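You operate a simulated robot arm through the tools that you are given. There is no shell and no other tool. Be economical: measure what you need, move in short steps, check, and stop when the job is done.

You run a simulated robot arm. Do the job below in one go: nothing can be reset, and whatever is moved stays where it is left.

JOB
Find where the sensor picks up the white reflector block and clamp the slide there.
Fine: free the clamp, seat the block in the slide's pocket, push the slide in till the display says FOUND and stop within a centimetre; leave the tester on.

The check looks at the end state, three seconds after you hand in, the way a careful person would. Anything else that was tipped, shoved, dropped, spilled or broken makes it a failure.

ROBOT AND FRAMES
A 7-joint arm with a two-finger gripper on a trunk, on a base that drives. Base frame: it is fixed to the floor where the robot stands at the start and does not move with it; the origin is under the middle of the robot, x ahead of it, y to its left, z up; the surface under the hand at the start is at about z = 914. Lengths are in mm, angles in rad, forces in N, time in s.
With the tool pointing down near the work surface it reaches from about 260 to 720 mm from the robot's upright axis, wherever it stands. Its first joint turns from -2.897 to 2.897 rad. Places, roughly: clamp switch [500, 0, 900]; hold button [400, -600, 900]; knob of the slip tester [400, -600, 900]; power switch of the sensor tester [600, 100, 900]; slide of the sensor tester [500, 100, 900]; teach button [600, 0, 900]; zero button [400, -500, 900]. Payload 2.94 kg.
Tool frame: the origin (TCP) lies between the finger pads and is the grasp point; the fingertips stand 30 mm ahead of it; z points along the fingers, y is the line along which they close. The gripper opens to 138 mm. The gripper's body begins 109 mm behind the TCP.
Orientation is that of the tool frame in the base frame, as a unit quaternion [x, y, z, w]. With the fingers straight down and closing along the base's y, the tool's x points along the base's -x, its y along +y and its z along -z.

CONTROLS
- The arm moves only by the tool step_arm. Its arguments are lists of equal length, an entry for each row: "fingers": the finger opening in mm, from 0 to 138; "travel": the shift along the tool's x, y, z in units of 30 mm (1.0 is 30 mm), a list of three; "angular": the turn, a rotation vector about the tool's x, y, z in units of 5 degrees (1.0 is 5 degrees), a list of three. In form: {"fingers": [fingers, ...], "travel": [[tx, ty, tz], ...], "angular": [[wx, wy, wz], ...]}. A call has 1 to 12 rows; each row shifts and turns the commanded pose from where the row before left it, along the tool's axes as they then stand. A call with a number of a shift or a turn outside -1 to 1 is refused whole. Rows are played at 5 a second. More than 50 mm and 0.15 rad between two rows, or a gripper value outside its range, and nothing of the call is played. Where a pose cannot be reached the arm comes as near as it can. A force on the tool above 40 N (or 10 N above the force at the start of the call, whichever is more), or a blocked arm, ends the call early, and 0.2 s more pass. The fingers move at their own pace and stop on an object; they squeeze with about 45 N. The grip force told is the motor's: it shows also when the fingers shut on nothing. Time passes only in rows, and 0.2 s behind the last, so rows that do not move let the fingers close. It gives the time, the measured TCP pose, the force on the tool (base axes), the opening and the grip force at its end, in the units of the frame above (readings bear some noise), with the torque about the TCP (base axes, N m) and any sound that the robot's microphone picked up.
- Cameras (640 x 400 px; columns grow to the right, rows downward): "scene" is now at [0.3, 110.8, 1474.9]; the picture's right is [-0.27, -0.96, 0.00], its down [-0.63, 0.17, -0.76] and it looks along [0.73, -0.20, -0.65] (base axes); focal length 278 px, centre (320, 200). "wrist" rides on the gripper at [71, 19, -146] in the tool frame; the picture's right is [-0.26, 0.97, 0.00], its down [-0.85, -0.23, -0.48] and it looks along [-0.46, -0.12, 0.88] (tool axes); focal length 280 px, centre (320, 200). There is no depth. A picture from a camera that has moved, and an enlarged one, comes with that camera's place and axes in the base frame and with its lens.
- capture(camera): a new picture of that camera. The clock stands still meanwhile.
- lift_body(by): slides the trunk up (or, below 0, down) by that many mm; the arm and the scene camera ride with it, the base frame stays. It gives what a move gives, with no picture.
- steer(legs): drives the robot by 1 to 6 legs, each [ahead, left, turn to the left] in mm, mm and rad, along the robot's own axes; the way and the turn of a leg run together, so that a leg with both is an arc; at most 1500 mm and 3.142 rad a leg. The arm and the cameras ride along, it lands a little off, and it stops where it bumps. It gives what a move gives.
- aim_head(pan, tilt): turns the head with the scene camera to pan (to the left, within 1.501 rad either way) and tilt (down, from -0.506 to 1.204), counted from straight ahead of the robot. It gives what a move gives.
- zoom(camera, box): a new picture of the part [left, top, right, bottom] of that camera's present view, enlarged. The clock stands still meanwhile.
- hand_in(): hands the job in; it is judged then, once.

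Go step by step. Nothing tells you exact positions but the pictures and the camera data: compare them with the known pose of the tool, close in by small moves and look again before you grip or let go. The budget is 120 turns and 82 pictures, counting those below and the enlarged ones. Unless the task says otherwise, let go and move clear before handing in, and close with one line.

The tools are called as a command line: name --argument value ..., lists and objects as JSON in quotes. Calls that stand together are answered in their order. step_arm: Moves the arm, as the interface text tells. Its arguments: {"type":"object","properties":{"fingers":{"type":"array","items":{"type":"number"}},"travel":{"type":"array","items":{"type":"array","items":{"type":"number"}}},"angular":{"type":"array","items":{"type":"array","items":{"type":"number"}}}},"required":["fingers","travel","angular"]} The other tools are called the same way: lift_body (by) slides the trunk up or down; steer (legs) drives the base; aim_head (pan, tilt) turns the head that bears the scene camera; capture (camera) takes a picture; zoom (camera, box) takes an enlarged picture of a part of a camera's view; hand_in () hands the job in.

At the start:

```text
clock: 0.0
eef_pos: [416.6, -117.7, 1225.0]
tool_rot: [0.0, 1.0, 0.0, 0.0]
force: [0.1, -0.5, 0.8]
wrist_torque: [-0.02, -0.02, 0.0]
finger_gap: 138.4
grasp_force: 0.0
trunk travel left (down, up): [-325.0, 129.0]
robot x, y, heading: [0.5, 0.5, 0.003]
head pan, tilt: [-0.271, 0.709]
```

scene: 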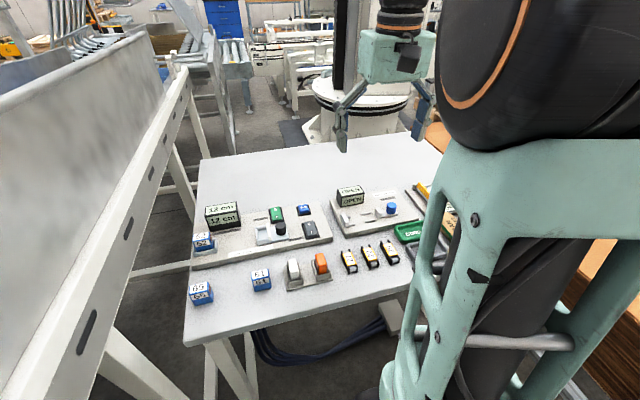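
wrist: 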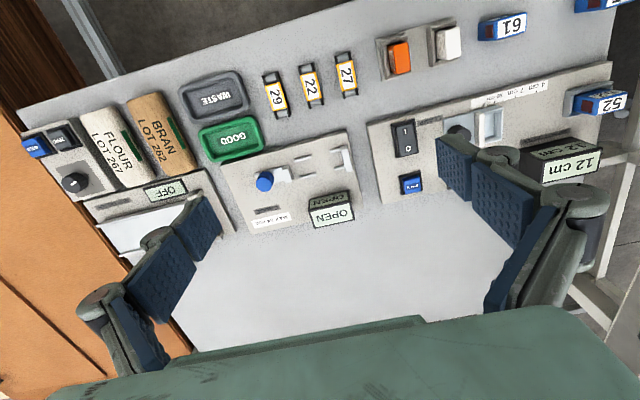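

I see the sensor tester on the left of the table (display "12 cm", green clamp switch?, slide, power switch). I'll take closer looks first.

zoom --camera "scene" --box '[180, 180, 340, 310]'

zoom --camera "wrist" --box '[360, 0, 640, 210]'

zoom --camera "scene" --box '[320, 170, 460, 280]'

```text
3.08 times, centred on (260, 245) of scene
camera zoom: at [0.3, 110.8, 1474.9], right [-0.27, -0.96, 0.0], down [-0.63, 0.17, -0.76], along [0.73, -0.2, -0.65], focal length 854 px, centre (505, 62)
```

zoom: 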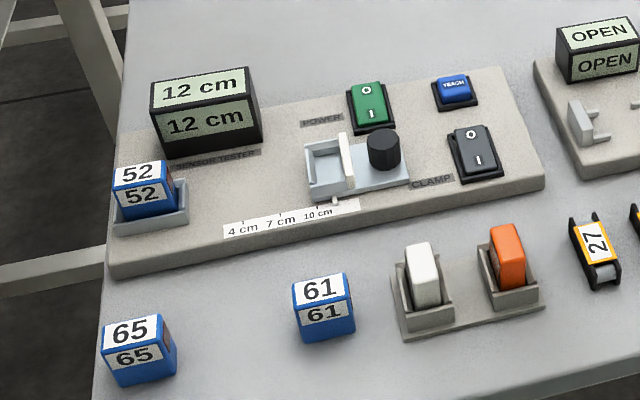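

```text
1.90 times, centred on (500, 105) of wrist
camera zoom: at [344.7, -99.7, 1370.1], right [0.26, 0.97, 0.0], down [0.85, -0.23, 0.48], along [0.46, -0.12, -0.88], focal length 534 px, centre (-23, 381)
```

zoom: 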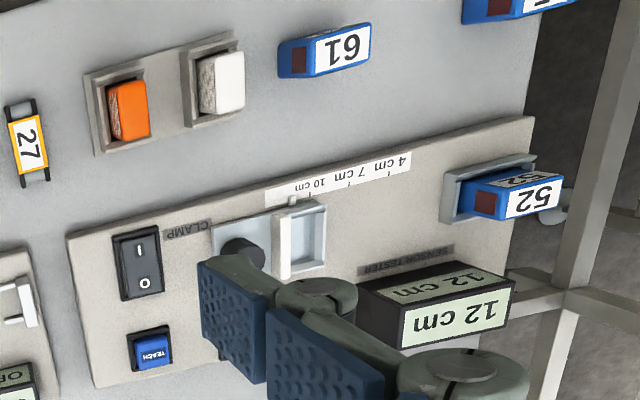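

```text
3.64 times, centred on (390, 225) of scene
camera zoom: at [0.3, 110.8, 1474.9], right [-0.27, -0.96, 0.0], down [-0.63, 0.17, -0.76], along [0.73, -0.2, -0.65], focal length 1009 px, centre (66, 109)
```

zoom: 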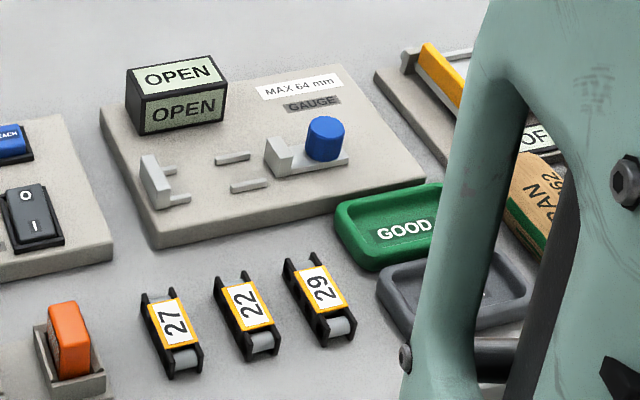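

The tester reads 12 cm (power on), with sensor 52 in its holder; the white block stands in a holder near [387, 69]. I move the hand above the tester to look from the wrist camera.

step_arm --fingers '[138, 138, 138, 138, 138, 138, 138, 138, 138]' --travel '[[-0.09, 0.955, 0.39], [-0.09, 0.955, 0.39], [-0.09, 0.955, 0.39], [-0.09, 0.955, 0.39], [-0.09, 0.955, 0.39], [-0.09, 0.955, 0.39], [-0.09, 0.955, 0.39], [-0.09, 0.955, 0.39], [-0.09, 0.955, 0.39]]' --angular '[[0, 0, 0], [0, 0, 0], [0, 0, 0], [0, 0, 0], [0, 0, 0], [0, 0, 0], [0, 0, 0], [0, 0, 0], [0, 0, 0]]'

capture --camera "wrist"

zoom --camera "scene" --box '[230, 190, 330, 260]'

```text
clock: 2.0
eef_pos: [441.8, 140.6, 1118.6]
tool_rot: [0.0, 1.0, 0.0, 0.0]
force: [0.0, -0.5, -0.9]
wrist_torque: [-0.02, 0.02, -0.01]
finger_gap: 137.9
grasp_force: 0.1
trunk travel left (down, up): [-325.0, 129.0]
robot x, y, heading: [-0.3, 0.3, -0.001]
head pan, tilt: [-0.271, 0.709]
```

```text
76 pictures are left
camera wrist: at [371.4, 159.4, 1263.8], right [0.26, 0.97, 0.0], down [0.85, -0.23, 0.48], along [0.46, -0.12, -0.88], focal length 280 px, centre (320, 200)
```

wrist: 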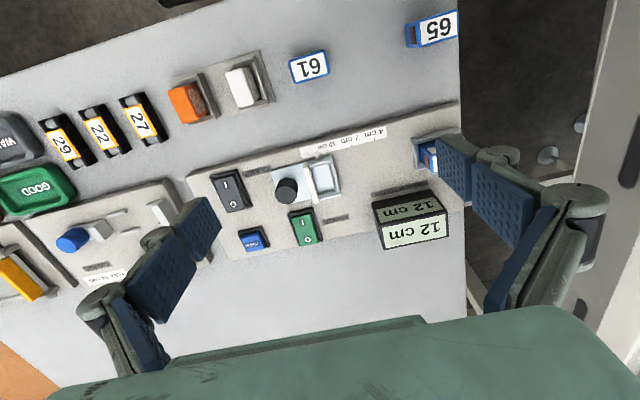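

```text
5.71 times, centred on (280, 225) of scene
camera zoom: at [0.6, 111.2, 1474.8], right [-0.27, -0.96, 0.0], down [-0.63, 0.17, -0.76], along [0.73, -0.2, -0.65], focal length 1586 px, centre (549, 57)
```

zoom: 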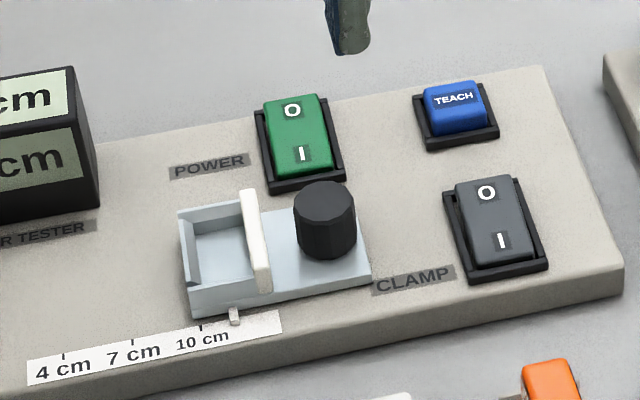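

zoom --camera "wrist" --box '[190, 130, 350, 260]'

zoom --camera "wrist" --box '[170, 40, 290, 130]'

```text
3.08 times, centred on (270, 195) of wrist
camera zoom: at [371.4, 159.4, 1263.8], right [0.26, 0.97, 0.0], down [0.85, -0.23, 0.48], along [0.46, -0.12, -0.88], focal length 863 px, centre (474, 215)
```

zoom: 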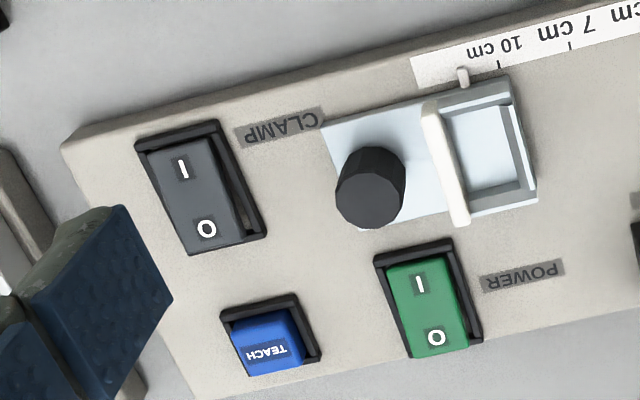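

```text
4.44 times, centred on (230, 85) of wrist
camera zoom: at [371.4, 159.4, 1263.8], right [0.26, 0.97, 0.0], down [0.85, -0.23, 0.48], along [0.46, -0.12, -0.88], focal length 1246 px, centre (720, 711)
```

zoom: 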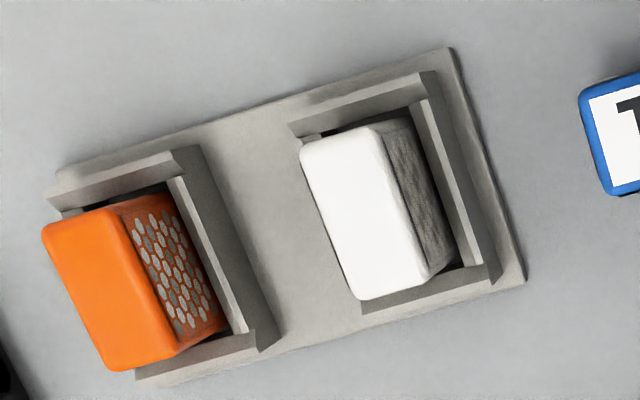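

The clamp rocker appears set to I (same tilt as the lit power switch), so it must be freed by pressing its O end near [517, 1, 938]. I turn the hand 90° and close the fingers for that.

step_arm --fingers '[0, 0, 0, 0, 0, 0, 0, 0, 0, 0, 0, 0]' --travel '[[0, 0, 0], [0, 0, 0], [0, 0, 0], [0, 0, 0], [0, 0, 0], [0, 0, 0], [0, 0, 0], [0, 0, 0], [0, 0, 0], [0, 0, 0], [0, 0, 0], [0, 0, 0]]' --angular '[[0, 0, -1], [0, 0, -1], [0, 0, -1], [0, 0, -1], [0, 0, -1], [0, 0, -1], [0, 0, -1], [0, 0, -1], [0, 0, -1], [0, 0, -1], [0, 0, -1], [0, 0, -1]]'

step_arm --fingers '[0, 0, 0, 0, 0, 0, 0]' --travel '[[0, 0, 0], [0, 0, 0], [0, 0, 0], [0, 0, 0], [0, 0, 0], [0, 0, 0], [0, 0, 0]]' --angular '[[0, 0, -1], [0, 0, -1], [0, 0, -1], [0, 0, -1], [0, 0, -1], [0, 0, -1], [0, 0, 0]]'

capture --camera "wrist"

```text
clock: 4.6
eef_pos: [439.0, 138.7, 1120.1]
tool_rot: [-0.501, 0.865, 0.001, 0.001]
force: [0.1, 1.6, 0.5]
wrist_torque: [0.0, 0.0, 0.0]
finger_gap: 0.3
grasp_force: 28.5
trunk travel left (down, up): [-325.0, 129.0]
robot x, y, heading: [-3.4, -3.4, 0.001]
head pan, tilt: [-0.271, 0.709]
```

```text
clock: 6.2
eef_pos: [439.7, 140.4, 1121.0]
tool_rot: [-0.707, 0.707, 0.0, 0.0]
force: [0.2, 0.3, 0.4]
wrist_torque: [0.0, -0.01, 0.0]
finger_gap: 0.1
grasp_force: 28.7
trunk travel left (down, up): [-325.0, 129.0]
robot x, y, heading: [1.5, -1.6, 0.0]
head pan, tilt: [-0.271, 0.709]
```

```text
72 pictures are left
camera wrist: at [420.7, 67.6, 1265.1], right [-0.97, 0.26, 0.0], down [0.23, 0.85, 0.48], along [0.12, 0.46, -0.88], focal length 280 px, centre (320, 200)
```

wrist: 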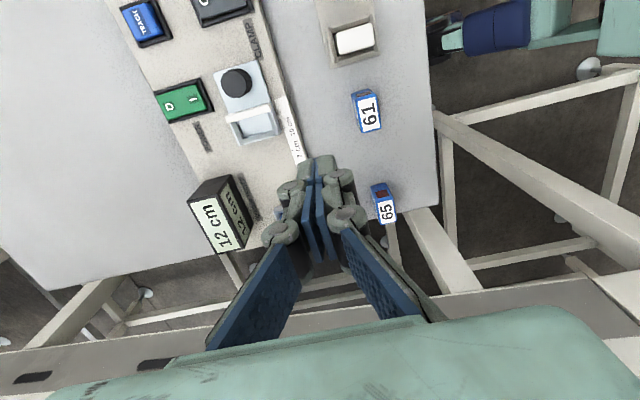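

step_arm --fingers '[0, 0, 0, 0, 0, 0, 0]' --travel '[[0.778, -0.439, 0.667], [0.778, -0.439, 0.667], [0.778, -0.439, 0.667], [0.778, -0.439, 0.667], [0.778, -0.439, 0.667], [0.778, -0.439, 0.667], [0, 0, 0]]' --angular '[[0, 0, 0], [0, 0, 0], [0, 0, 0], [0, 0, 0], [0, 0, 0], [0, 0, 0], [0, 0, 0]]'

capture --camera "wrist"

zoom --camera "scene" --box '[230, 190, 350, 260]'

```text
clock: 7.8
eef_pos: [520.0, -1.3, 1000.7]
tool_rot: [-0.707, 0.708, -0.001, 0.0]
force: [-0.9, 0.7, -0.5]
wrist_torque: [-0.01, 0.02, 0.04]
finger_gap: 0.0
grasp_force: 28.9
trunk travel left (down, up): [-325.0, 129.0]
robot x, y, heading: [0.3, -0.6, -0.003]
head pan, tilt: [-0.271, 0.709]
```

```text
71 pictures are left
camera wrist: at [500.2, -73.6, 1144.9], right [-0.97, 0.26, 0.0], down [0.23, 0.85, 0.48], along [0.12, 0.46, -0.88], focal length 280 px, centre (320, 200)
```

wrist: 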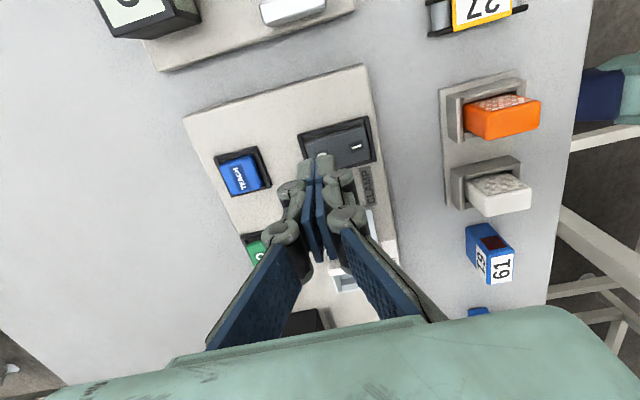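

```text
5.33 times, centred on (290, 225) of scene
camera zoom: at [0.4, 110.8, 1474.9], right [-0.27, -0.96, 0.0], down [-0.63, 0.17, -0.76], along [0.73, -0.2, -0.65], focal length 1480 px, centre (480, 67)
```

zoom: 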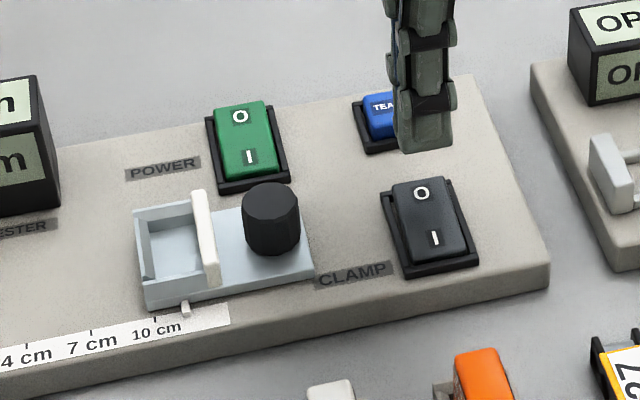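

step_arm --fingers '[0, 0, 0, 0, 0, 0, 0, 0]' --travel '[[0, 0, 0.4], [0, 0, 0.4], [0, 0, 0.1], [0, 0, 0.07], [0, 0, 0.07], [0, 0, 0.07], [0, 0, 0.07], [0, 0, 0.07]]' --angular '[[0, 0, 0], [0, 0, 0], [0, 0, 0], [0, 0, 0], [0, 0, 0], [0, 0, 0], [0, 0, 0], [0, 0, 0]]'

zoom --camera "scene" --box '[230, 190, 350, 260]'

```text
clock: 9.6
eef_pos: [520.3, -0.1, 961.6]
tool_rot: [0.707, -0.707, 0.0, -0.001]
force: [0.0, 0.7, 1.0]
wrist_torque: [-0.03, -0.03, -0.02]
finger_gap: 0.0
grasp_force: 28.5
trunk travel left (down, up): [-325.0, 129.0]
robot x, y, heading: [2.7, -0.7, -0.0]
head pan, tilt: [-0.271, 0.709]
```

```text
5.33 times, centred on (290, 225) of scene
camera zoom: at [0.3, 110.9, 1474.9], right [-0.27, -0.96, 0.0], down [-0.63, 0.17, -0.76], along [0.73, -0.2, -0.65], focal length 1480 px, centre (480, 67)
```

zoom: 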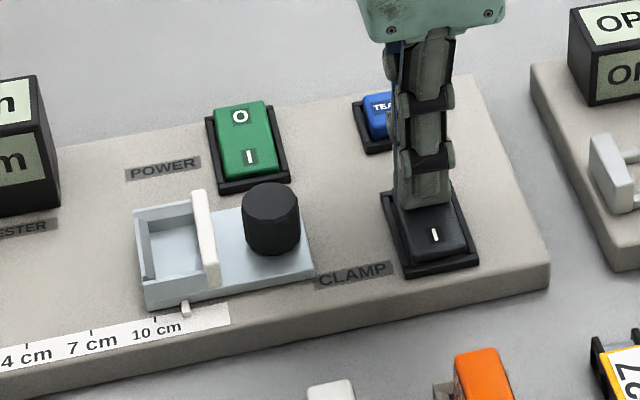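

step_arm --fingers '[0, 0, 0, 0, 0, 0]' --travel '[[0, 0, 0.06], [0, 0, 0.06], [0, 0, 0.06], [0, 0, 0.06], [0, 0, 0.06], [0, 0, 0.06]]' --angular '[[0, 0, 0], [0, 0, 0], [0, 0, 0], [0, 0, 0], [0, 0, 0], [0, 0, 0]]'

zoom --camera "scene" --box '[230, 190, 350, 260]'

```text
clock: 10.8
eef_pos: [520.6, 0.5, 959.6]
tool_rot: [-0.707, 0.707, -0.003, 0.004]
force: [-5.8, -0.3, 18.8]
wrist_torque: [0.0, 0.29, -0.03]
finger_gap: 0.0
grasp_force: 28.4
trunk travel left (down, up): [-325.0, 129.0]
robot x, y, heading: [-2.0, 1.9, 0.001]
head pan, tilt: [-0.271, 0.709]
stopped in row 5: the force on the tool passed its limit at 43 N (the readings are from after the stop); the commanded pose is now the measured one
```

```text
5.33 times, centred on (290, 225) of scene
camera zoom: at [-2.6, 110.9, 1474.7], right [-0.27, -0.96, 0.0], down [-0.63, 0.17, -0.76], along [0.73, -0.2, -0.65], focal length 1480 px, centre (480, 67)
```

zoom: 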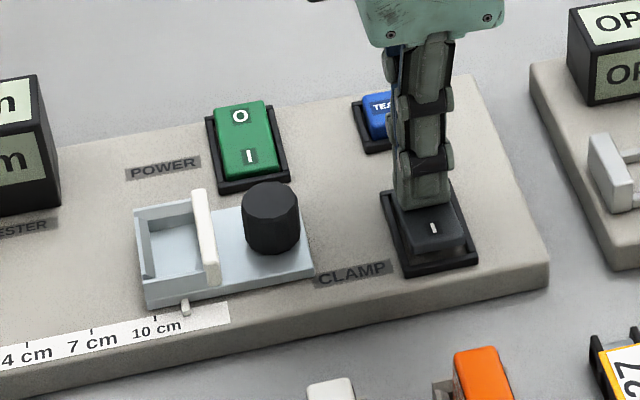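

The rocker flipped (its I end is now raised). I lift off and go over the white block.

step_arm --fingers '[0, 0, 0, 70, 70, 70, 70, 70, 70]' --travel '[[0, 0, -1], [0, 0, -1], [0, 0, -1], [-0.49, 0.89, 0], [-0.49, 0.89, 0], [-0.49, 0.89, 0], [-0.49, 0.89, 0], [-0.49, 0.89, 0], [0, 0, 0]]' --angular '[[0, 0, 0], [0, 0, 0], [0, 0, 0], [0, 0, 0], [0, 0, 0], [0, 0, 0], [0, 0, 0], [0, 0, 0], [0, 0, 0]]'

zoom --camera "scene" --box '[220, 190, 360, 290]'

capture --camera "wrist"

```text
clock: 12.8
eef_pos: [388.4, 76.9, 1045.8]
tool_rot: [-0.707, 0.707, -0.003, 0.002]
force: [-0.2, 0.4, 0.1]
wrist_torque: [0.0, 0.02, 0.01]
finger_gap: 70.0
grasp_force: 0.1
trunk travel left (down, up): [-325.0, 129.0]
robot x, y, heading: [3.1, -1.2, 0.0]
head pan, tilt: [-0.271, 0.709]
```

```text
4.00 times, centred on (290, 240) of scene
camera zoom: at [0.2, 110.9, 1474.8], right [-0.27, -0.96, 0.0], down [-0.63, 0.17, -0.76], along [0.73, -0.2, -0.65], focal length 1110 px, centre (440, 40)
```

zoom: 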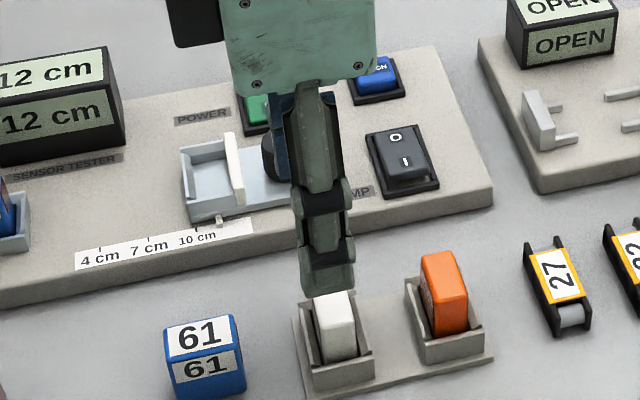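

```text
66 pictures are left
camera wrist: at [366.6, 3.5, 1190.9], right [-0.96, 0.26, -0.01], down [0.23, 0.85, 0.48], along [0.13, 0.46, -0.88], focal length 280 px, centre (320, 200)
```

wrist: 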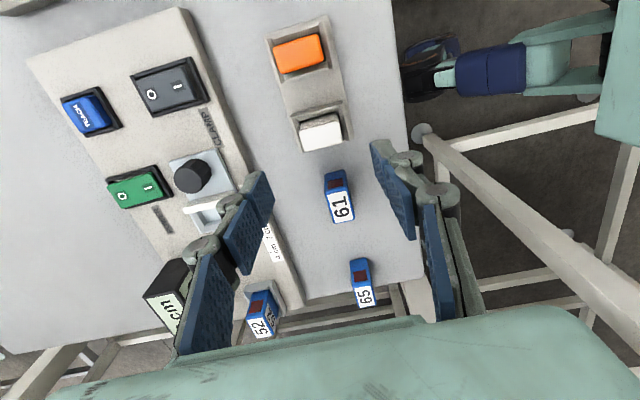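

zoom --camera "wrist" --box '[260, 80, 380, 170]'

zoom --camera "scene" --box '[285, 250, 345, 295]'

```text
4.44 times, centred on (320, 125) of wrist
camera zoom: at [366.6, 3.5, 1190.9], right [-0.96, 0.26, -0.01], down [0.23, 0.85, 0.48], along [0.13, 0.46, -0.88], focal length 1246 px, centre (320, 533)
```

zoom: 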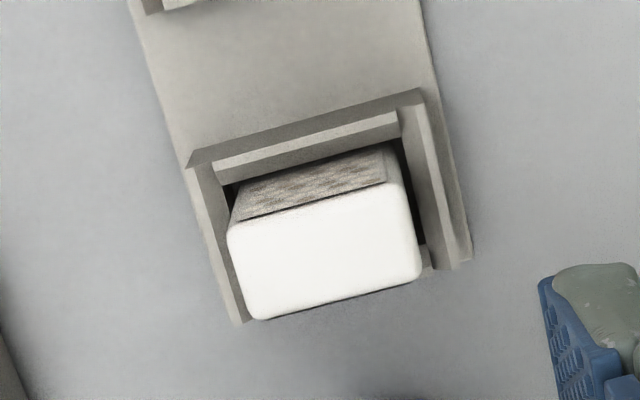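

```text
8.89 times, centred on (315, 272) of scene
camera zoom: at [0.2, 110.9, 1474.8], right [-0.27, -0.96, 0.0], down [-0.63, 0.17, -0.76], along [0.73, -0.2, -0.65], focal length 2466 px, centre (364, -444)
```

zoom: 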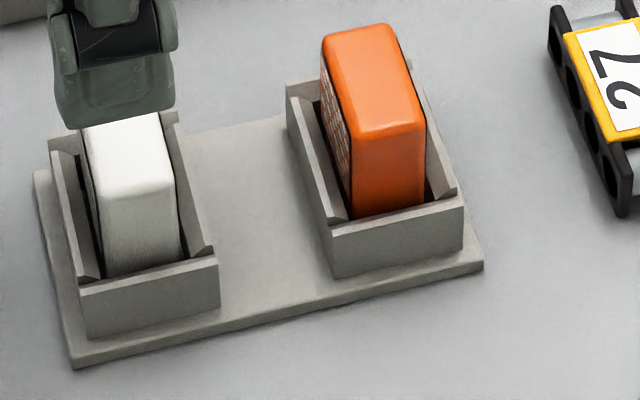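

Two views agree on the block's top centre at about [382, 69.5, 950], with holder walls up to about 930. I approach over it and check alignment.

step_arm --fingers '[62, 62, 62]' --travel '[[0.247, 0.213, 0.5], [0, 0, 1], [0, 0, 0.2]]' --angular '[[0, 0, 0], [0, 0, 0], [0, 0, 0]]'

zoom --camera "wrist" --box '[220, 60, 420, 220]'

zoom --camera "scene" --box '[275, 240, 345, 295]'

```text
clock: 13.6
eef_pos: [381.6, 66.6, 994.3]
tool_rot: [-0.707, 0.708, -0.002, 0.003]
force: [-0.2, -0.5, 0.5]
wrist_torque: [0.0, 0.03, 0.01]
finger_gap: 61.7
grasp_force: 0.0
trunk travel left (down, up): [-325.0, 129.0]
robot x, y, heading: [-2.1, -2.2, 0.002]
head pan, tilt: [-0.271, 0.709]
```

```text
2.50 times, centred on (320, 140) of wrist
camera zoom: at [360.8, -5.1, 1139.9], right [-0.97, 0.26, -0.01], down [0.23, 0.85, 0.48], along [0.13, 0.46, -0.88], focal length 701 px, centre (320, 350)
```

zoom: 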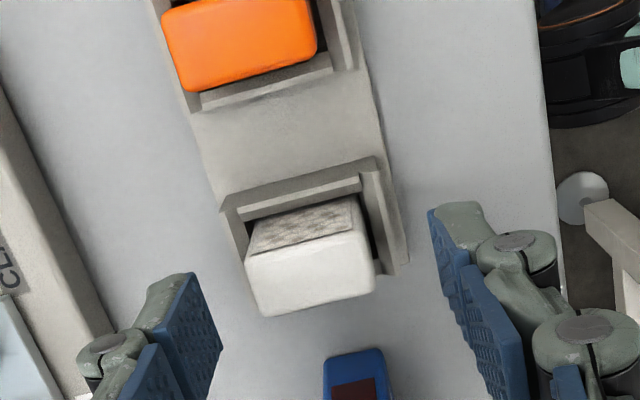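

```text
7.27 times, centred on (310, 268) of scene
camera zoom: at [0.4, 110.9, 1474.9], right [-0.27, -0.96, 0.0], down [-0.63, 0.17, -0.76], along [0.73, -0.2, -0.65], focal length 2018 px, centre (393, -291)
```

zoom: 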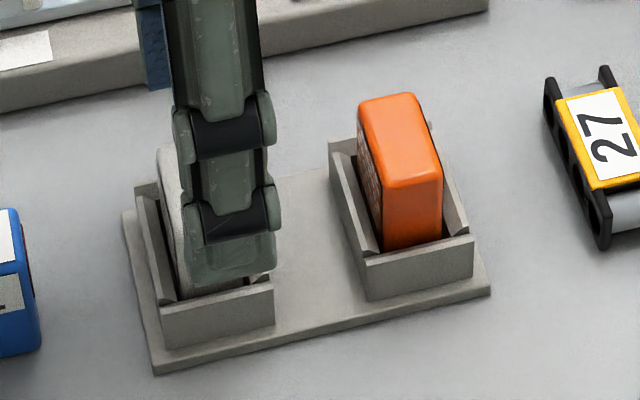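

step_arm --fingers '[62, 62, 62, 62, 62]' --travel '[[-0.08, -0.03, 0.4], [0, 0, 0.3], [0, 0, 0.15], [0, 0, 0.13], [0, 0, 0]]' --angular '[[0, 0, 0], [0, 0, 0], [0, 0, 0], [0, 0, 0], [0, 0, 0]]'

zoom --camera "wrist" --box '[220, 60, 420, 220]'

zoom --camera "scene" --box '[275, 240, 345, 295]'

```text
clock: 14.8
eef_pos: [382.1, 68.5, 966.2]
tool_rot: [-0.707, 0.707, -0.002, 0.002]
force: [0.2, -0.1, -0.5]
wrist_torque: [-0.01, 0.01, 0.01]
finger_gap: 62.3
grasp_force: 0.0
trunk travel left (down, up): [-325.0, 129.0]
robot x, y, heading: [-2.9, -0.4, -0.0]
head pan, tilt: [-0.271, 0.709]
```

```text
2.50 times, centred on (320, 140) of wrist
camera zoom: at [362.2, -3.5, 1110.9], right [-0.97, 0.26, -0.01], down [0.23, 0.85, 0.48], along [0.13, 0.46, -0.88], focal length 701 px, centre (320, 350)
```

zoom: 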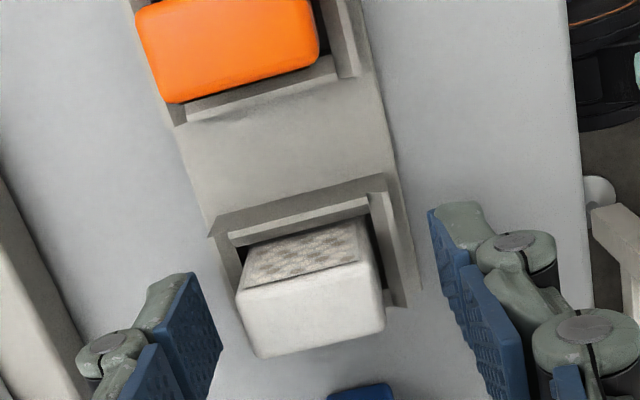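

```text
7.27 times, centred on (310, 268) of scene
camera zoom: at [0.3, 110.9, 1474.9], right [-0.27, -0.96, 0.0], down [-0.63, 0.17, -0.76], along [0.73, -0.2, -0.65], focal length 2018 px, centre (393, -291)
```

zoom: 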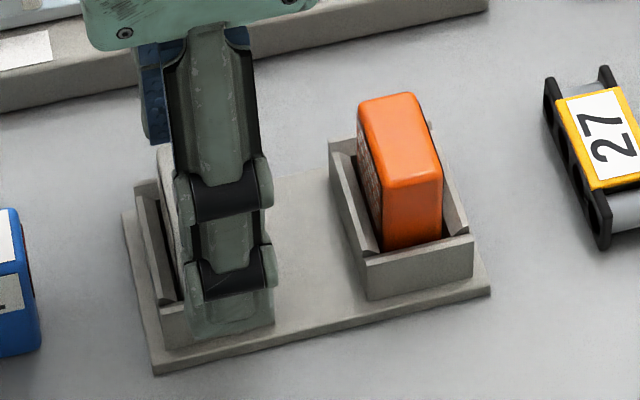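

step_arm --fingers '[62, 50, 40, 30, 20, 20, 20]' --travel '[[0, -0.03, 0.07], [0, 0, 0], [0, 0, 0], [0, 0, 0], [0, 0, 0], [0, 0, 0], [0, 0, 0]]' --angular '[[0, 0, 0], [0, 0, 0], [0, 0, 0], [0, 0, 0], [0, 0, 0], [0, 0, 0], [0, 0, 0]]'

zoom --camera "wrist" --box '[220, 60, 420, 220]'

```text
clock: 16.4
eef_pos: [383.0, 68.6, 963.9]
tool_rot: [0.707, -0.707, 0.004, -0.003]
force: [1.1, -0.1, 0.6]
wrist_torque: [0.01, -0.05, 0.03]
finger_gap: 34.6
grasp_force: 45.1
trunk travel left (down, up): [-325.0, 129.0]
robot x, y, heading: [2.2, -1.8, 0.001]
head pan, tilt: [-0.271, 0.709]
```

```text
2.50 times, centred on (320, 140) of wrist
camera zoom: at [362.8, -3.2, 1108.7], right [-0.97, 0.26, -0.01], down [0.23, 0.85, 0.48], along [0.13, 0.46, -0.88], focal length 701 px, centre (320, 350)
```

zoom: 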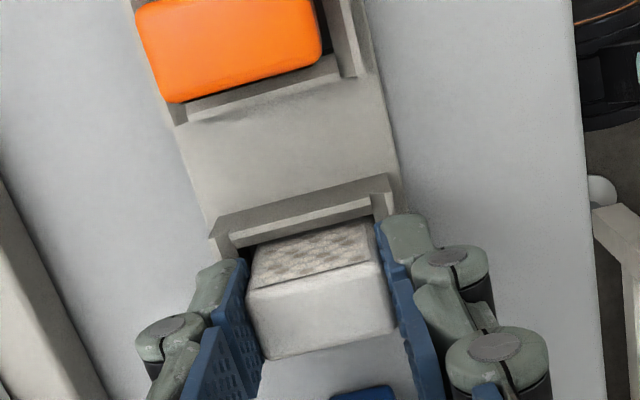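

Gripped at 34.6 mm. I lift straight up and look at block and pocket.

step_arm --fingers '[20, 20, 20, 20, 20]' --travel '[[0, 0, -0.3], [0, 0, -0.7], [0, 0, -0.8], [0, 0, -0.8], [0, 0, 0]]' --angular '[[0, 0, 0], [0, 0, 0], [0, 0, 0], [0, 0, 0], [0, 0, 0]]'

zoom --camera "scene" --box '[230, 190, 340, 290]'

zoom --camera "wrist" --box '[120, 60, 420, 260]'

```text
clock: 17.6
eef_pos: [382.3, 68.1, 1042.3]
tool_rot: [-0.707, 0.707, -0.003, 0.003]
force: [-0.4, -0.6, 0.8]
wrist_torque: [0.03, 0.02, 0.02]
finger_gap: 34.4
grasp_force: 45.2
trunk travel left (down, up): [-325.0, 129.0]
robot x, y, heading: [-1.7, -0.1, 0.005]
head pan, tilt: [-0.271, 0.709]
```

```text
4.00 times, centred on (285, 240) of scene
camera zoom: at [0.2, 110.9, 1474.9], right [-0.27, -0.96, 0.0], down [-0.63, 0.17, -0.76], along [0.73, -0.2, -0.65], focal length 1110 px, centre (460, 40)
```

zoom: 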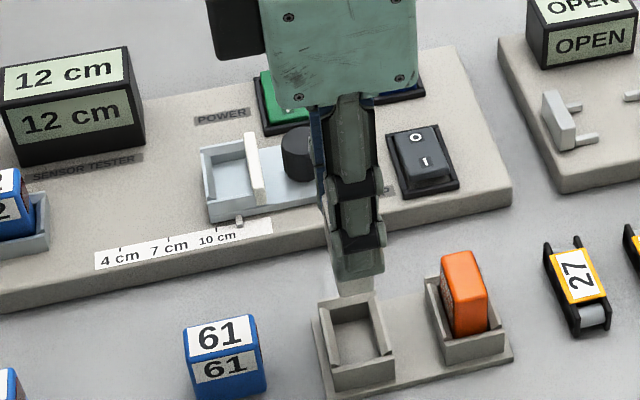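

```text
2.00 times, centred on (270, 160) of wrist
camera zoom: at [361.7, -4.3, 1186.3], right [-0.96, 0.26, -0.01], down [0.23, 0.85, 0.48], along [0.13, 0.46, -0.88], focal length 561 px, centre (420, 280)
```

zoom: 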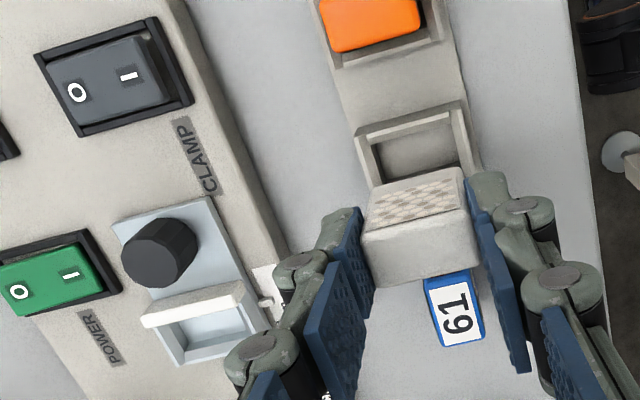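

zoom --camera "wrist" --box '[165, 150, 265, 250]'

zoom --camera "scene" --box '[270, 212, 320, 252]'

```text
4.00 times, centred on (215, 200) of wrist
camera zoom: at [361.7, -4.3, 1186.3], right [-0.96, 0.26, -0.01], down [0.23, 0.85, 0.48], along [0.13, 0.46, -0.88], focal length 1122 px, centre (740, 200)
```

zoom: 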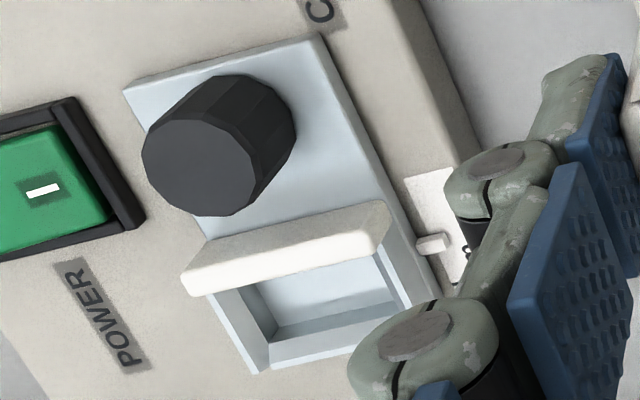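

```text
10.00 times, centred on (295, 232) of scene
camera zoom: at [0.2, 110.9, 1474.9], right [-0.27, -0.96, 0.0], down [-0.63, 0.17, -0.76], along [0.73, -0.2, -0.65], focal length 2775 px, centre (570, -120)
```

zoom: 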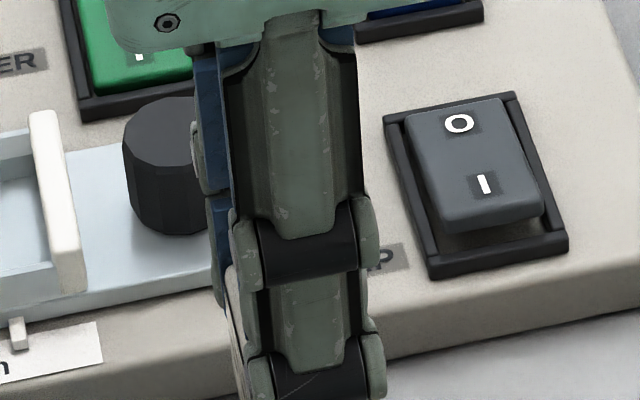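

zoom --camera "scene" --box '[255, 212, 305, 252]'

```text
10.00 times, centred on (280, 232) of scene
camera zoom: at [0.2, 110.9, 1474.9], right [-0.27, -0.96, 0.0], down [-0.63, 0.17, -0.76], along [0.73, -0.2, -0.65], focal length 2775 px, centre (720, -120)
```

zoom: 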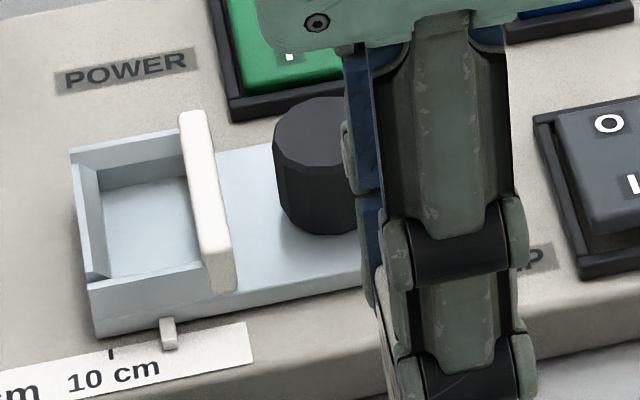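

Pocket interior centre is about [506, 124], walls up to about 951, with the white back plate at y 105–111. I carry the block over it.

step_arm --fingers '[20, 20, 20, 20, 20, 20]' --travel '[[-0.376, -0.825, 0], [-0.376, -0.825, 0], [-0.376, -0.825, 0], [-0.376, -0.825, 0], [-0.376, -0.825, 0], [0, 0, 0.6]]' --angular '[[0, 0, 0], [0, 0, 0], [0, 0, 0], [0, 0, 0], [0, 0, 0], [0, 0, 0]]'

zoom --camera "scene" --box '[240, 192, 320, 252]'

zoom --camera "wrist" --box '[220, 60, 420, 220]'

```text
clock: 19.0
eef_pos: [508.6, 126.6, 1025.7]
tool_rot: [0.707, -0.707, 0.003, -0.003]
force: [0.2, -0.4, -1.2]
wrist_torque: [0.01, 0.03, 0.0]
finger_gap: 34.7
grasp_force: 45.0
trunk travel left (down, up): [-325.0, 129.0]
robot x, y, heading: [-3.4, -1.3, -0.0]
head pan, tilt: [-0.271, 0.709]
```

```text
6.67 times, centred on (280, 222) of scene
camera zoom: at [0.4, 110.9, 1474.9], right [-0.27, -0.96, 0.0], down [-0.63, 0.17, -0.76], along [0.73, -0.2, -0.65], focal length 1850 px, centre (587, 53)
```

zoom: 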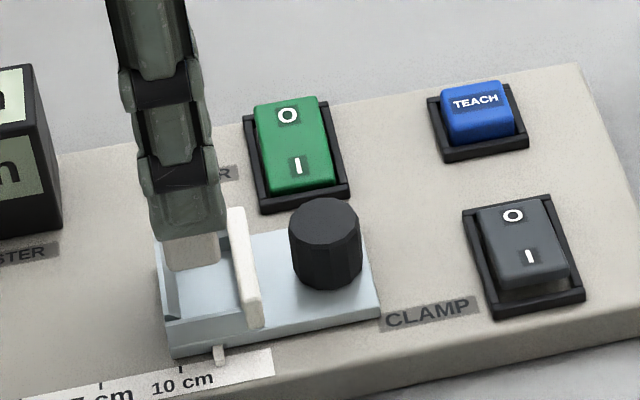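

```text
2.50 times, centred on (320, 140) of wrist
camera zoom: at [487.3, 54.2, 1170.4], right [-0.96, 0.26, -0.01], down [0.23, 0.85, 0.48], along [0.13, 0.46, -0.88], focal length 701 px, centre (320, 350)
```

zoom: 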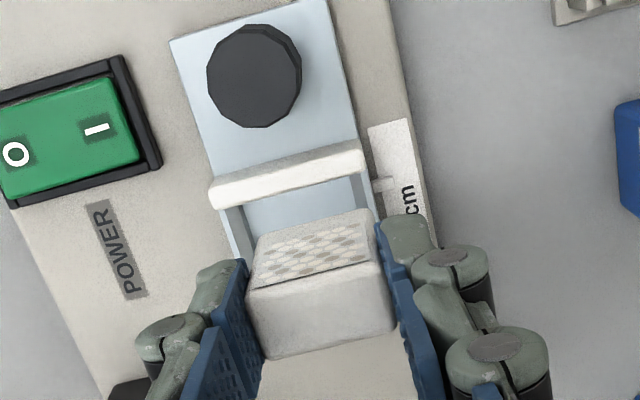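

step_arm --fingers '[20, 20, 20, 20]' --travel '[[0.06, -0.13, 0.5], [0, 0, 0.4], [0, 0, 0], [0, 0, 0]]' --angular '[[0, 0, 0], [0, 0, 0], [0, 0, 0], [0, 0, 0]]'

zoom --camera "scene" --box '[250, 202, 310, 252]'

zoom --camera "wrist" --box '[240, 90, 400, 220]'

```text
clock: 20.0
eef_pos: [512.9, 124.0, 998.2]
tool_rot: [0.707, -0.707, 0.003, -0.003]
force: [5.2, 1.2, 5.2]
wrist_torque: [0.07, -0.19, -0.01]
finger_gap: 34.3
grasp_force: 45.2
trunk travel left (down, up): [-325.0, 129.0]
robot x, y, heading: [3.3, 0.4, 0.003]
head pan, tilt: [-0.271, 0.709]
```

```text
8.00 times, centred on (280, 227) of scene
camera zoom: at [0.4, 110.8, 1474.9], right [-0.27, -0.96, 0.0], down [-0.63, 0.17, -0.76], along [0.73, -0.2, -0.65], focal length 2220 px, centre (640, -16)
```

zoom: 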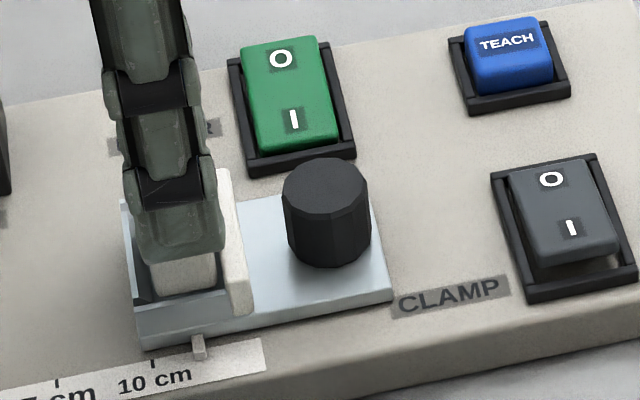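

```text
3.08 times, centred on (320, 155) of wrist
camera zoom: at [490.5, 51.8, 1142.3], right [-0.97, 0.26, -0.01], down [0.23, 0.85, 0.48], along [0.13, 0.46, -0.88], focal length 863 px, centre (320, 338)
```

zoom: 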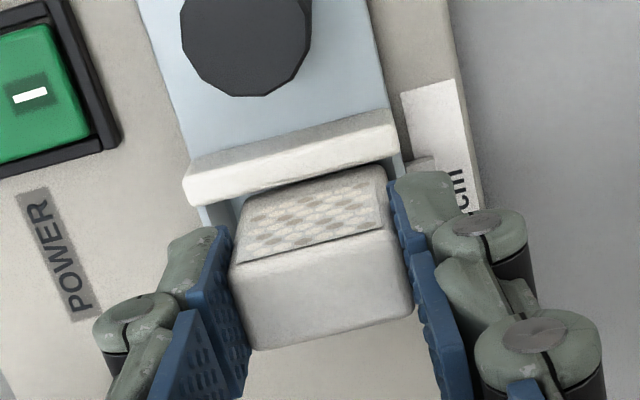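

A light contact on the block's near side shows it is about 3 mm too close; I lift slightly, shift +x and lower again.

step_arm --fingers '[20, 20, 20]' --travel '[[0, 0, -0.3], [0, -0.11, 0], [0, 0, 0]]' --angular '[[0, 0, 0], [0, 0, 0], [0, 0, 0]]'

zoom --camera "wrist" --box '[240, 90, 400, 220]'

```text
clock: 20.8
eef_pos: [516.0, 123.0, 1006.1]
tool_rot: [0.707, -0.707, 0.003, -0.002]
force: [0.8, -0.7, -0.4]
wrist_torque: [0.0, -0.01, 0.0]
finger_gap: 34.8
grasp_force: 45.0
trunk travel left (down, up): [-325.0, 129.0]
robot x, y, heading: [1.3, 2.3, 0.001]
head pan, tilt: [-0.271, 0.709]
```

```text
3.08 times, centred on (320, 155) of wrist
camera zoom: at [493.8, 51.7, 1151.5], right [-0.97, 0.26, -0.01], down [0.23, 0.85, 0.48], along [0.13, 0.46, -0.88], focal length 863 px, centre (320, 338)
```

zoom: 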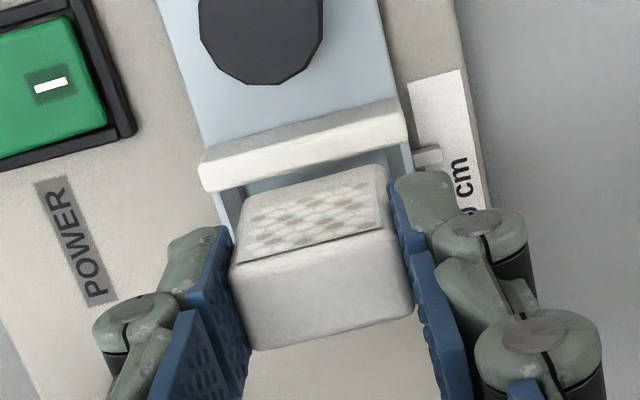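

step_arm --fingers '[20, 20, 20, 20, 20]' --travel '[[-0.05, 0, 0.1], [0, 0, 0.1], [0, 0, 0.1], [0, 0, 0.1], [0, 0, 0.1]]' --angular '[[0, 0, 0], [0, 0, 0], [0, 0, 0], [0, 0, 0], [0, 0, 0]]'

zoom --camera "wrist" --box '[240, 90, 400, 220]'

zoom --camera "scene" --box '[250, 202, 310, 252]'

```text
clock: 22.0
eef_pos: [513.9, 123.7, 991.2]
tool_rot: [-0.707, 0.707, -0.002, 0.003]
force: [-0.7, 0.6, 0.0]
wrist_torque: [-0.01, 0.01, 0.0]
finger_gap: 34.6
grasp_force: 44.8
trunk travel left (down, up): [-325.0, 129.0]
robot x, y, heading: [-0.7, -2.5, 0.003]
head pan, tilt: [-0.271, 0.709]
```

```text
3.08 times, centred on (320, 155) of wrist
camera zoom: at [493.6, 52.4, 1135.8], right [-0.97, 0.26, -0.01], down [0.23, 0.85, 0.48], along [0.13, 0.46, -0.88], focal length 863 px, centre (320, 338)
```

zoom: 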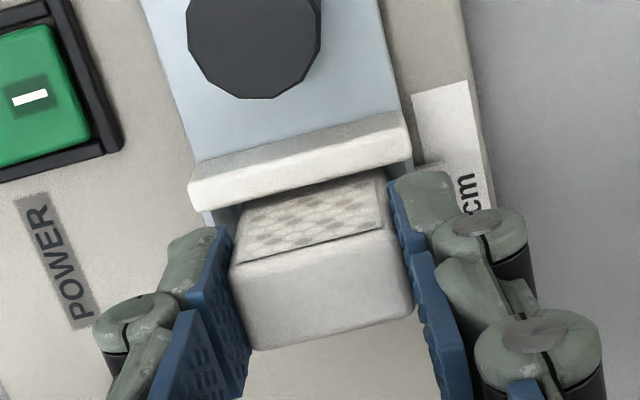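

```text
8.00 times, centred on (280, 227) of scene
camera zoom: at [0.3, 110.9, 1474.9], right [-0.27, -0.96, 0.0], down [-0.63, 0.17, -0.76], along [0.73, -0.2, -0.65], focal length 2220 px, centre (640, -16)
```

zoom: 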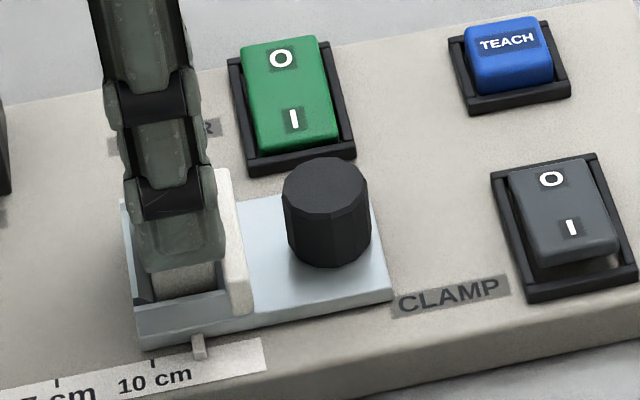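

step_arm --fingers '[20, 20, 20, 20, 20]' --travel '[[0, 0, 0.1], [0, 0, 0.1], [0, 0, 0.1], [0, 0, 0.07], [0, 0, 0]]' --angular '[[0, 0, 0], [0, 0, 0], [0, 0, 0], [0, 0, 0], [0, 0, 0]]'

zoom --camera "scene" --box '[250, 202, 310, 252]'

```text
clock: 23.2
eef_pos: [514.4, 125.4, 983.9]
tool_rot: [-0.707, 0.707, -0.006, 0.006]
force: [1.2, 0.4, 38.0]
wrist_torque: [0.08, 0.06, -0.01]
finger_gap: 34.6
grasp_force: 44.5
trunk travel left (down, up): [-325.0, 129.0]
robot x, y, heading: [3.3, 1.6, 0.003]
head pan, tilt: [-0.271, 0.709]
```

```text
8.00 times, centred on (280, 227) of scene
camera zoom: at [-3.2, 110.0, 1475.2], right [-0.27, -0.96, 0.0], down [-0.63, 0.17, -0.76], along [0.73, -0.2, -0.65], focal length 2220 px, centre (640, -16)
```

zoom: 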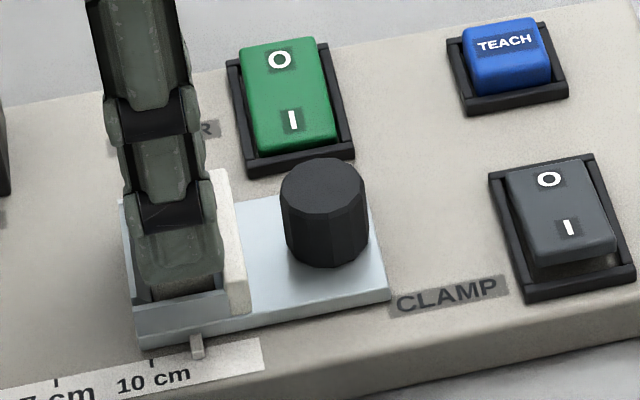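

The block has landed. I ease off, open, and rise.

step_arm --fingers '[20, 40, 50, 60, 60, 60, 60, 60]' --travel '[[0, 0, -0.08], [0, 0, 0], [0, 0, 0], [0, 0, 0], [0, 0, -0.5], [0, 0, -1], [0, 0, -1], [0, 0, 0]]' --angular '[[0, 0, 0], [0, 0, 0], [0, 0, 0], [0, 0, 0], [0, 0, 0], [0, 0, 0], [0, 0, 0], [0, 0, 0]]'

zoom --camera "scene" --box '[200, 192, 310, 262]'

zoom --camera "wrist" --box '[220, 60, 420, 220]'

```text
clock: 25.0
eef_pos: [514.5, 123.9, 1057.8]
tool_rot: [-0.707, 0.707, -0.002, 0.002]
force: [-0.5, -0.6, 0.8]
wrist_torque: [-0.01, 0.01, -0.02]
finger_gap: 59.8
grasp_force: 0.0
trunk travel left (down, up): [-325.0, 129.0]
robot x, y, heading: [-2.2, 2.5, 0.001]
head pan, tilt: [-0.271, 0.709]
```

```text
5.71 times, centred on (255, 227) of scene
camera zoom: at [0.2, 110.9, 1474.8], right [-0.27, -0.96, 0.0], down [-0.63, 0.17, -0.76], along [0.73, -0.2, -0.65], focal length 1586 px, centre (691, 46)
```

zoom: 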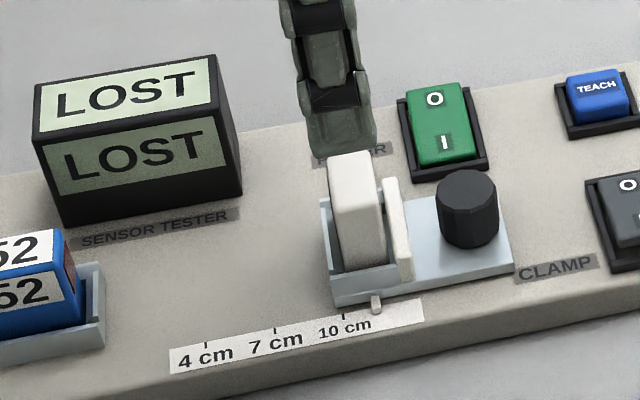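

```text
2.50 times, centred on (320, 140) of wrist
camera zoom: at [493.9, 53.0, 1203.6], right [-0.96, 0.26, -0.01], down [0.23, 0.85, 0.48], along [0.13, 0.46, -0.88], focal length 701 px, centre (320, 350)
```

zoom: 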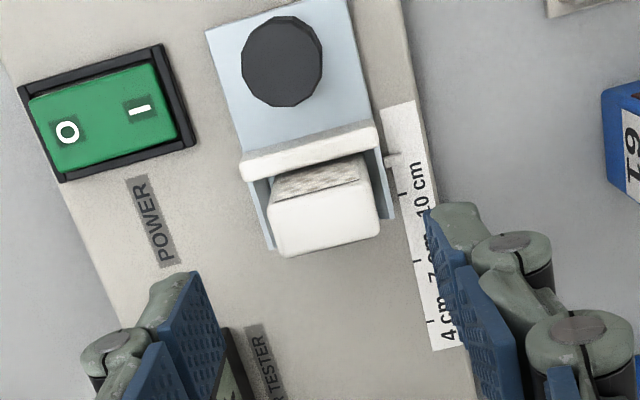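

The block is seated and the display reads LOST. Now I go behind the knob (−y side) with closed fingers to push the slide in.

step_arm --fingers '[0, 0, 0, 0, 0, 0, 0]' --travel '[[0.95, 0.01, 0], [0.95, 0.01, 0], [0.93, 0.01, 0], [0, 0, 0.9], [0, 0, 0.9], [0, 0, 0.4], [0, 0, 0.4]]' --angular '[[0, 0, 0], [0, 0, 0], [0, 0, 0], [0, 0, 0], [0, 0, 0], [0, 0, 0], [0, 0, 0]]'

zoom --camera "scene" --box '[200, 182, 330, 262]'

zoom --camera "wrist" --box '[220, 120, 420, 280]'

```text
clock: 26.6
eef_pos: [513.5, 39.0, 980.8]
tool_rot: [-0.706, 0.708, -0.002, 0.003]
force: [-0.6, 0.3, -0.2]
wrist_torque: [0.02, 0.05, 0.0]
finger_gap: 0.1
grasp_force: 28.5
trunk travel left (down, up): [-325.0, 129.0]
robot x, y, heading: [4.5, -4.2, 0.001]
head pan, tilt: [-0.271, 0.709]
```

```text
4.92 times, centred on (265, 222) of scene
camera zoom: at [0.3, 110.9, 1474.9], right [-0.27, -0.96, 0.0], down [-0.63, 0.17, -0.76], along [0.73, -0.2, -0.65], focal length 1366 px, centre (591, 92)
```

zoom: 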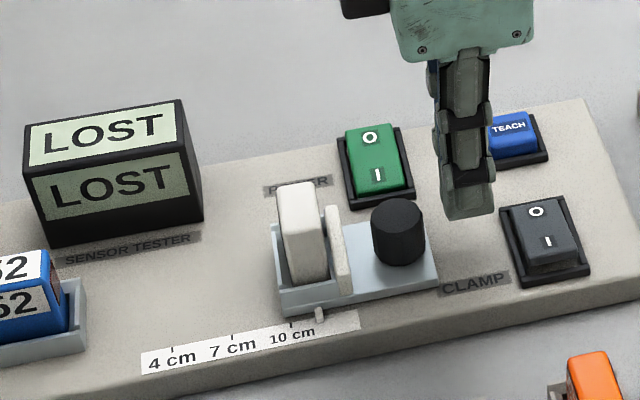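

```text
2.50 times, centred on (320, 200) of wrist
camera zoom: at [493.3, -32.8, 1125.3], right [-0.96, 0.26, -0.01], down [0.23, 0.85, 0.48], along [0.13, 0.46, -0.88], focal length 701 px, centre (320, 200)
```

zoom: 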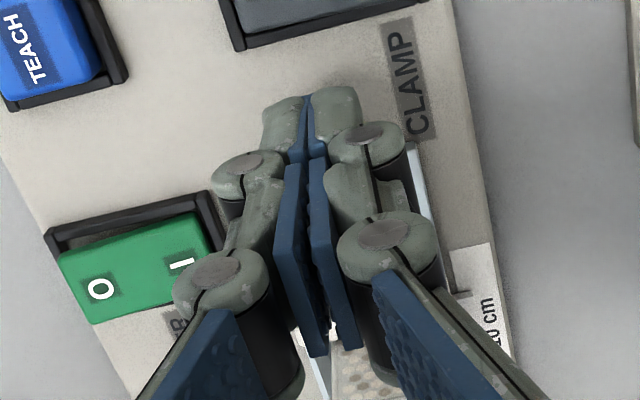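

step_arm --fingers '[0, 0, 0, 0, 0]' --travel '[[0, 0, 0.1], [-0.2, 0, 0], [-0.2, 0, 0], [-0.13, 0, 0], [-0.13, 0, 0]]' --angular '[[0, 0, 0], [0, 0, 0], [0, 0, 0], [0, 0, 0], [0, 0, 0]]'

zoom --camera "scene" --box '[200, 182, 330, 262]'

```text
clock: 27.8
eef_pos: [513.7, 59.4, 976.7]
tool_rot: [0.707, -0.707, 0.003, -0.003]
force: [0.2, -1.0, 0.9]
wrist_torque: [-0.04, 0.0, 0.0]
finger_gap: 0.0
grasp_force: 28.5
trunk travel left (down, up): [-325.0, 129.0]
robot x, y, heading: [0.6, 0.2, -0.002]
head pan, tilt: [-0.271, 0.709]
```

```text
4.92 times, centred on (265, 222) of scene
camera zoom: at [0.3, 110.7, 1474.9], right [-0.27, -0.96, 0.0], down [-0.63, 0.17, -0.76], along [0.73, -0.2, -0.65], focal length 1366 px, centre (591, 92)
```

zoom: 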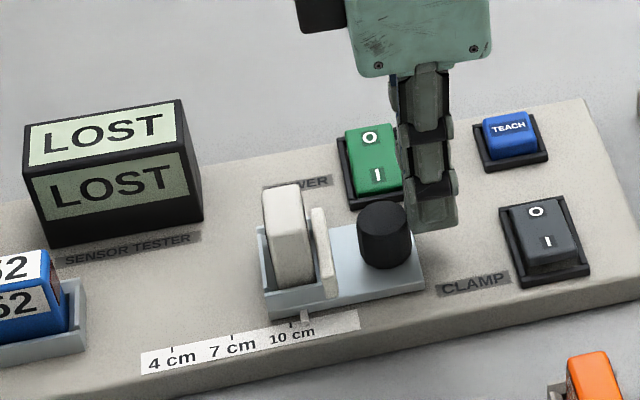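

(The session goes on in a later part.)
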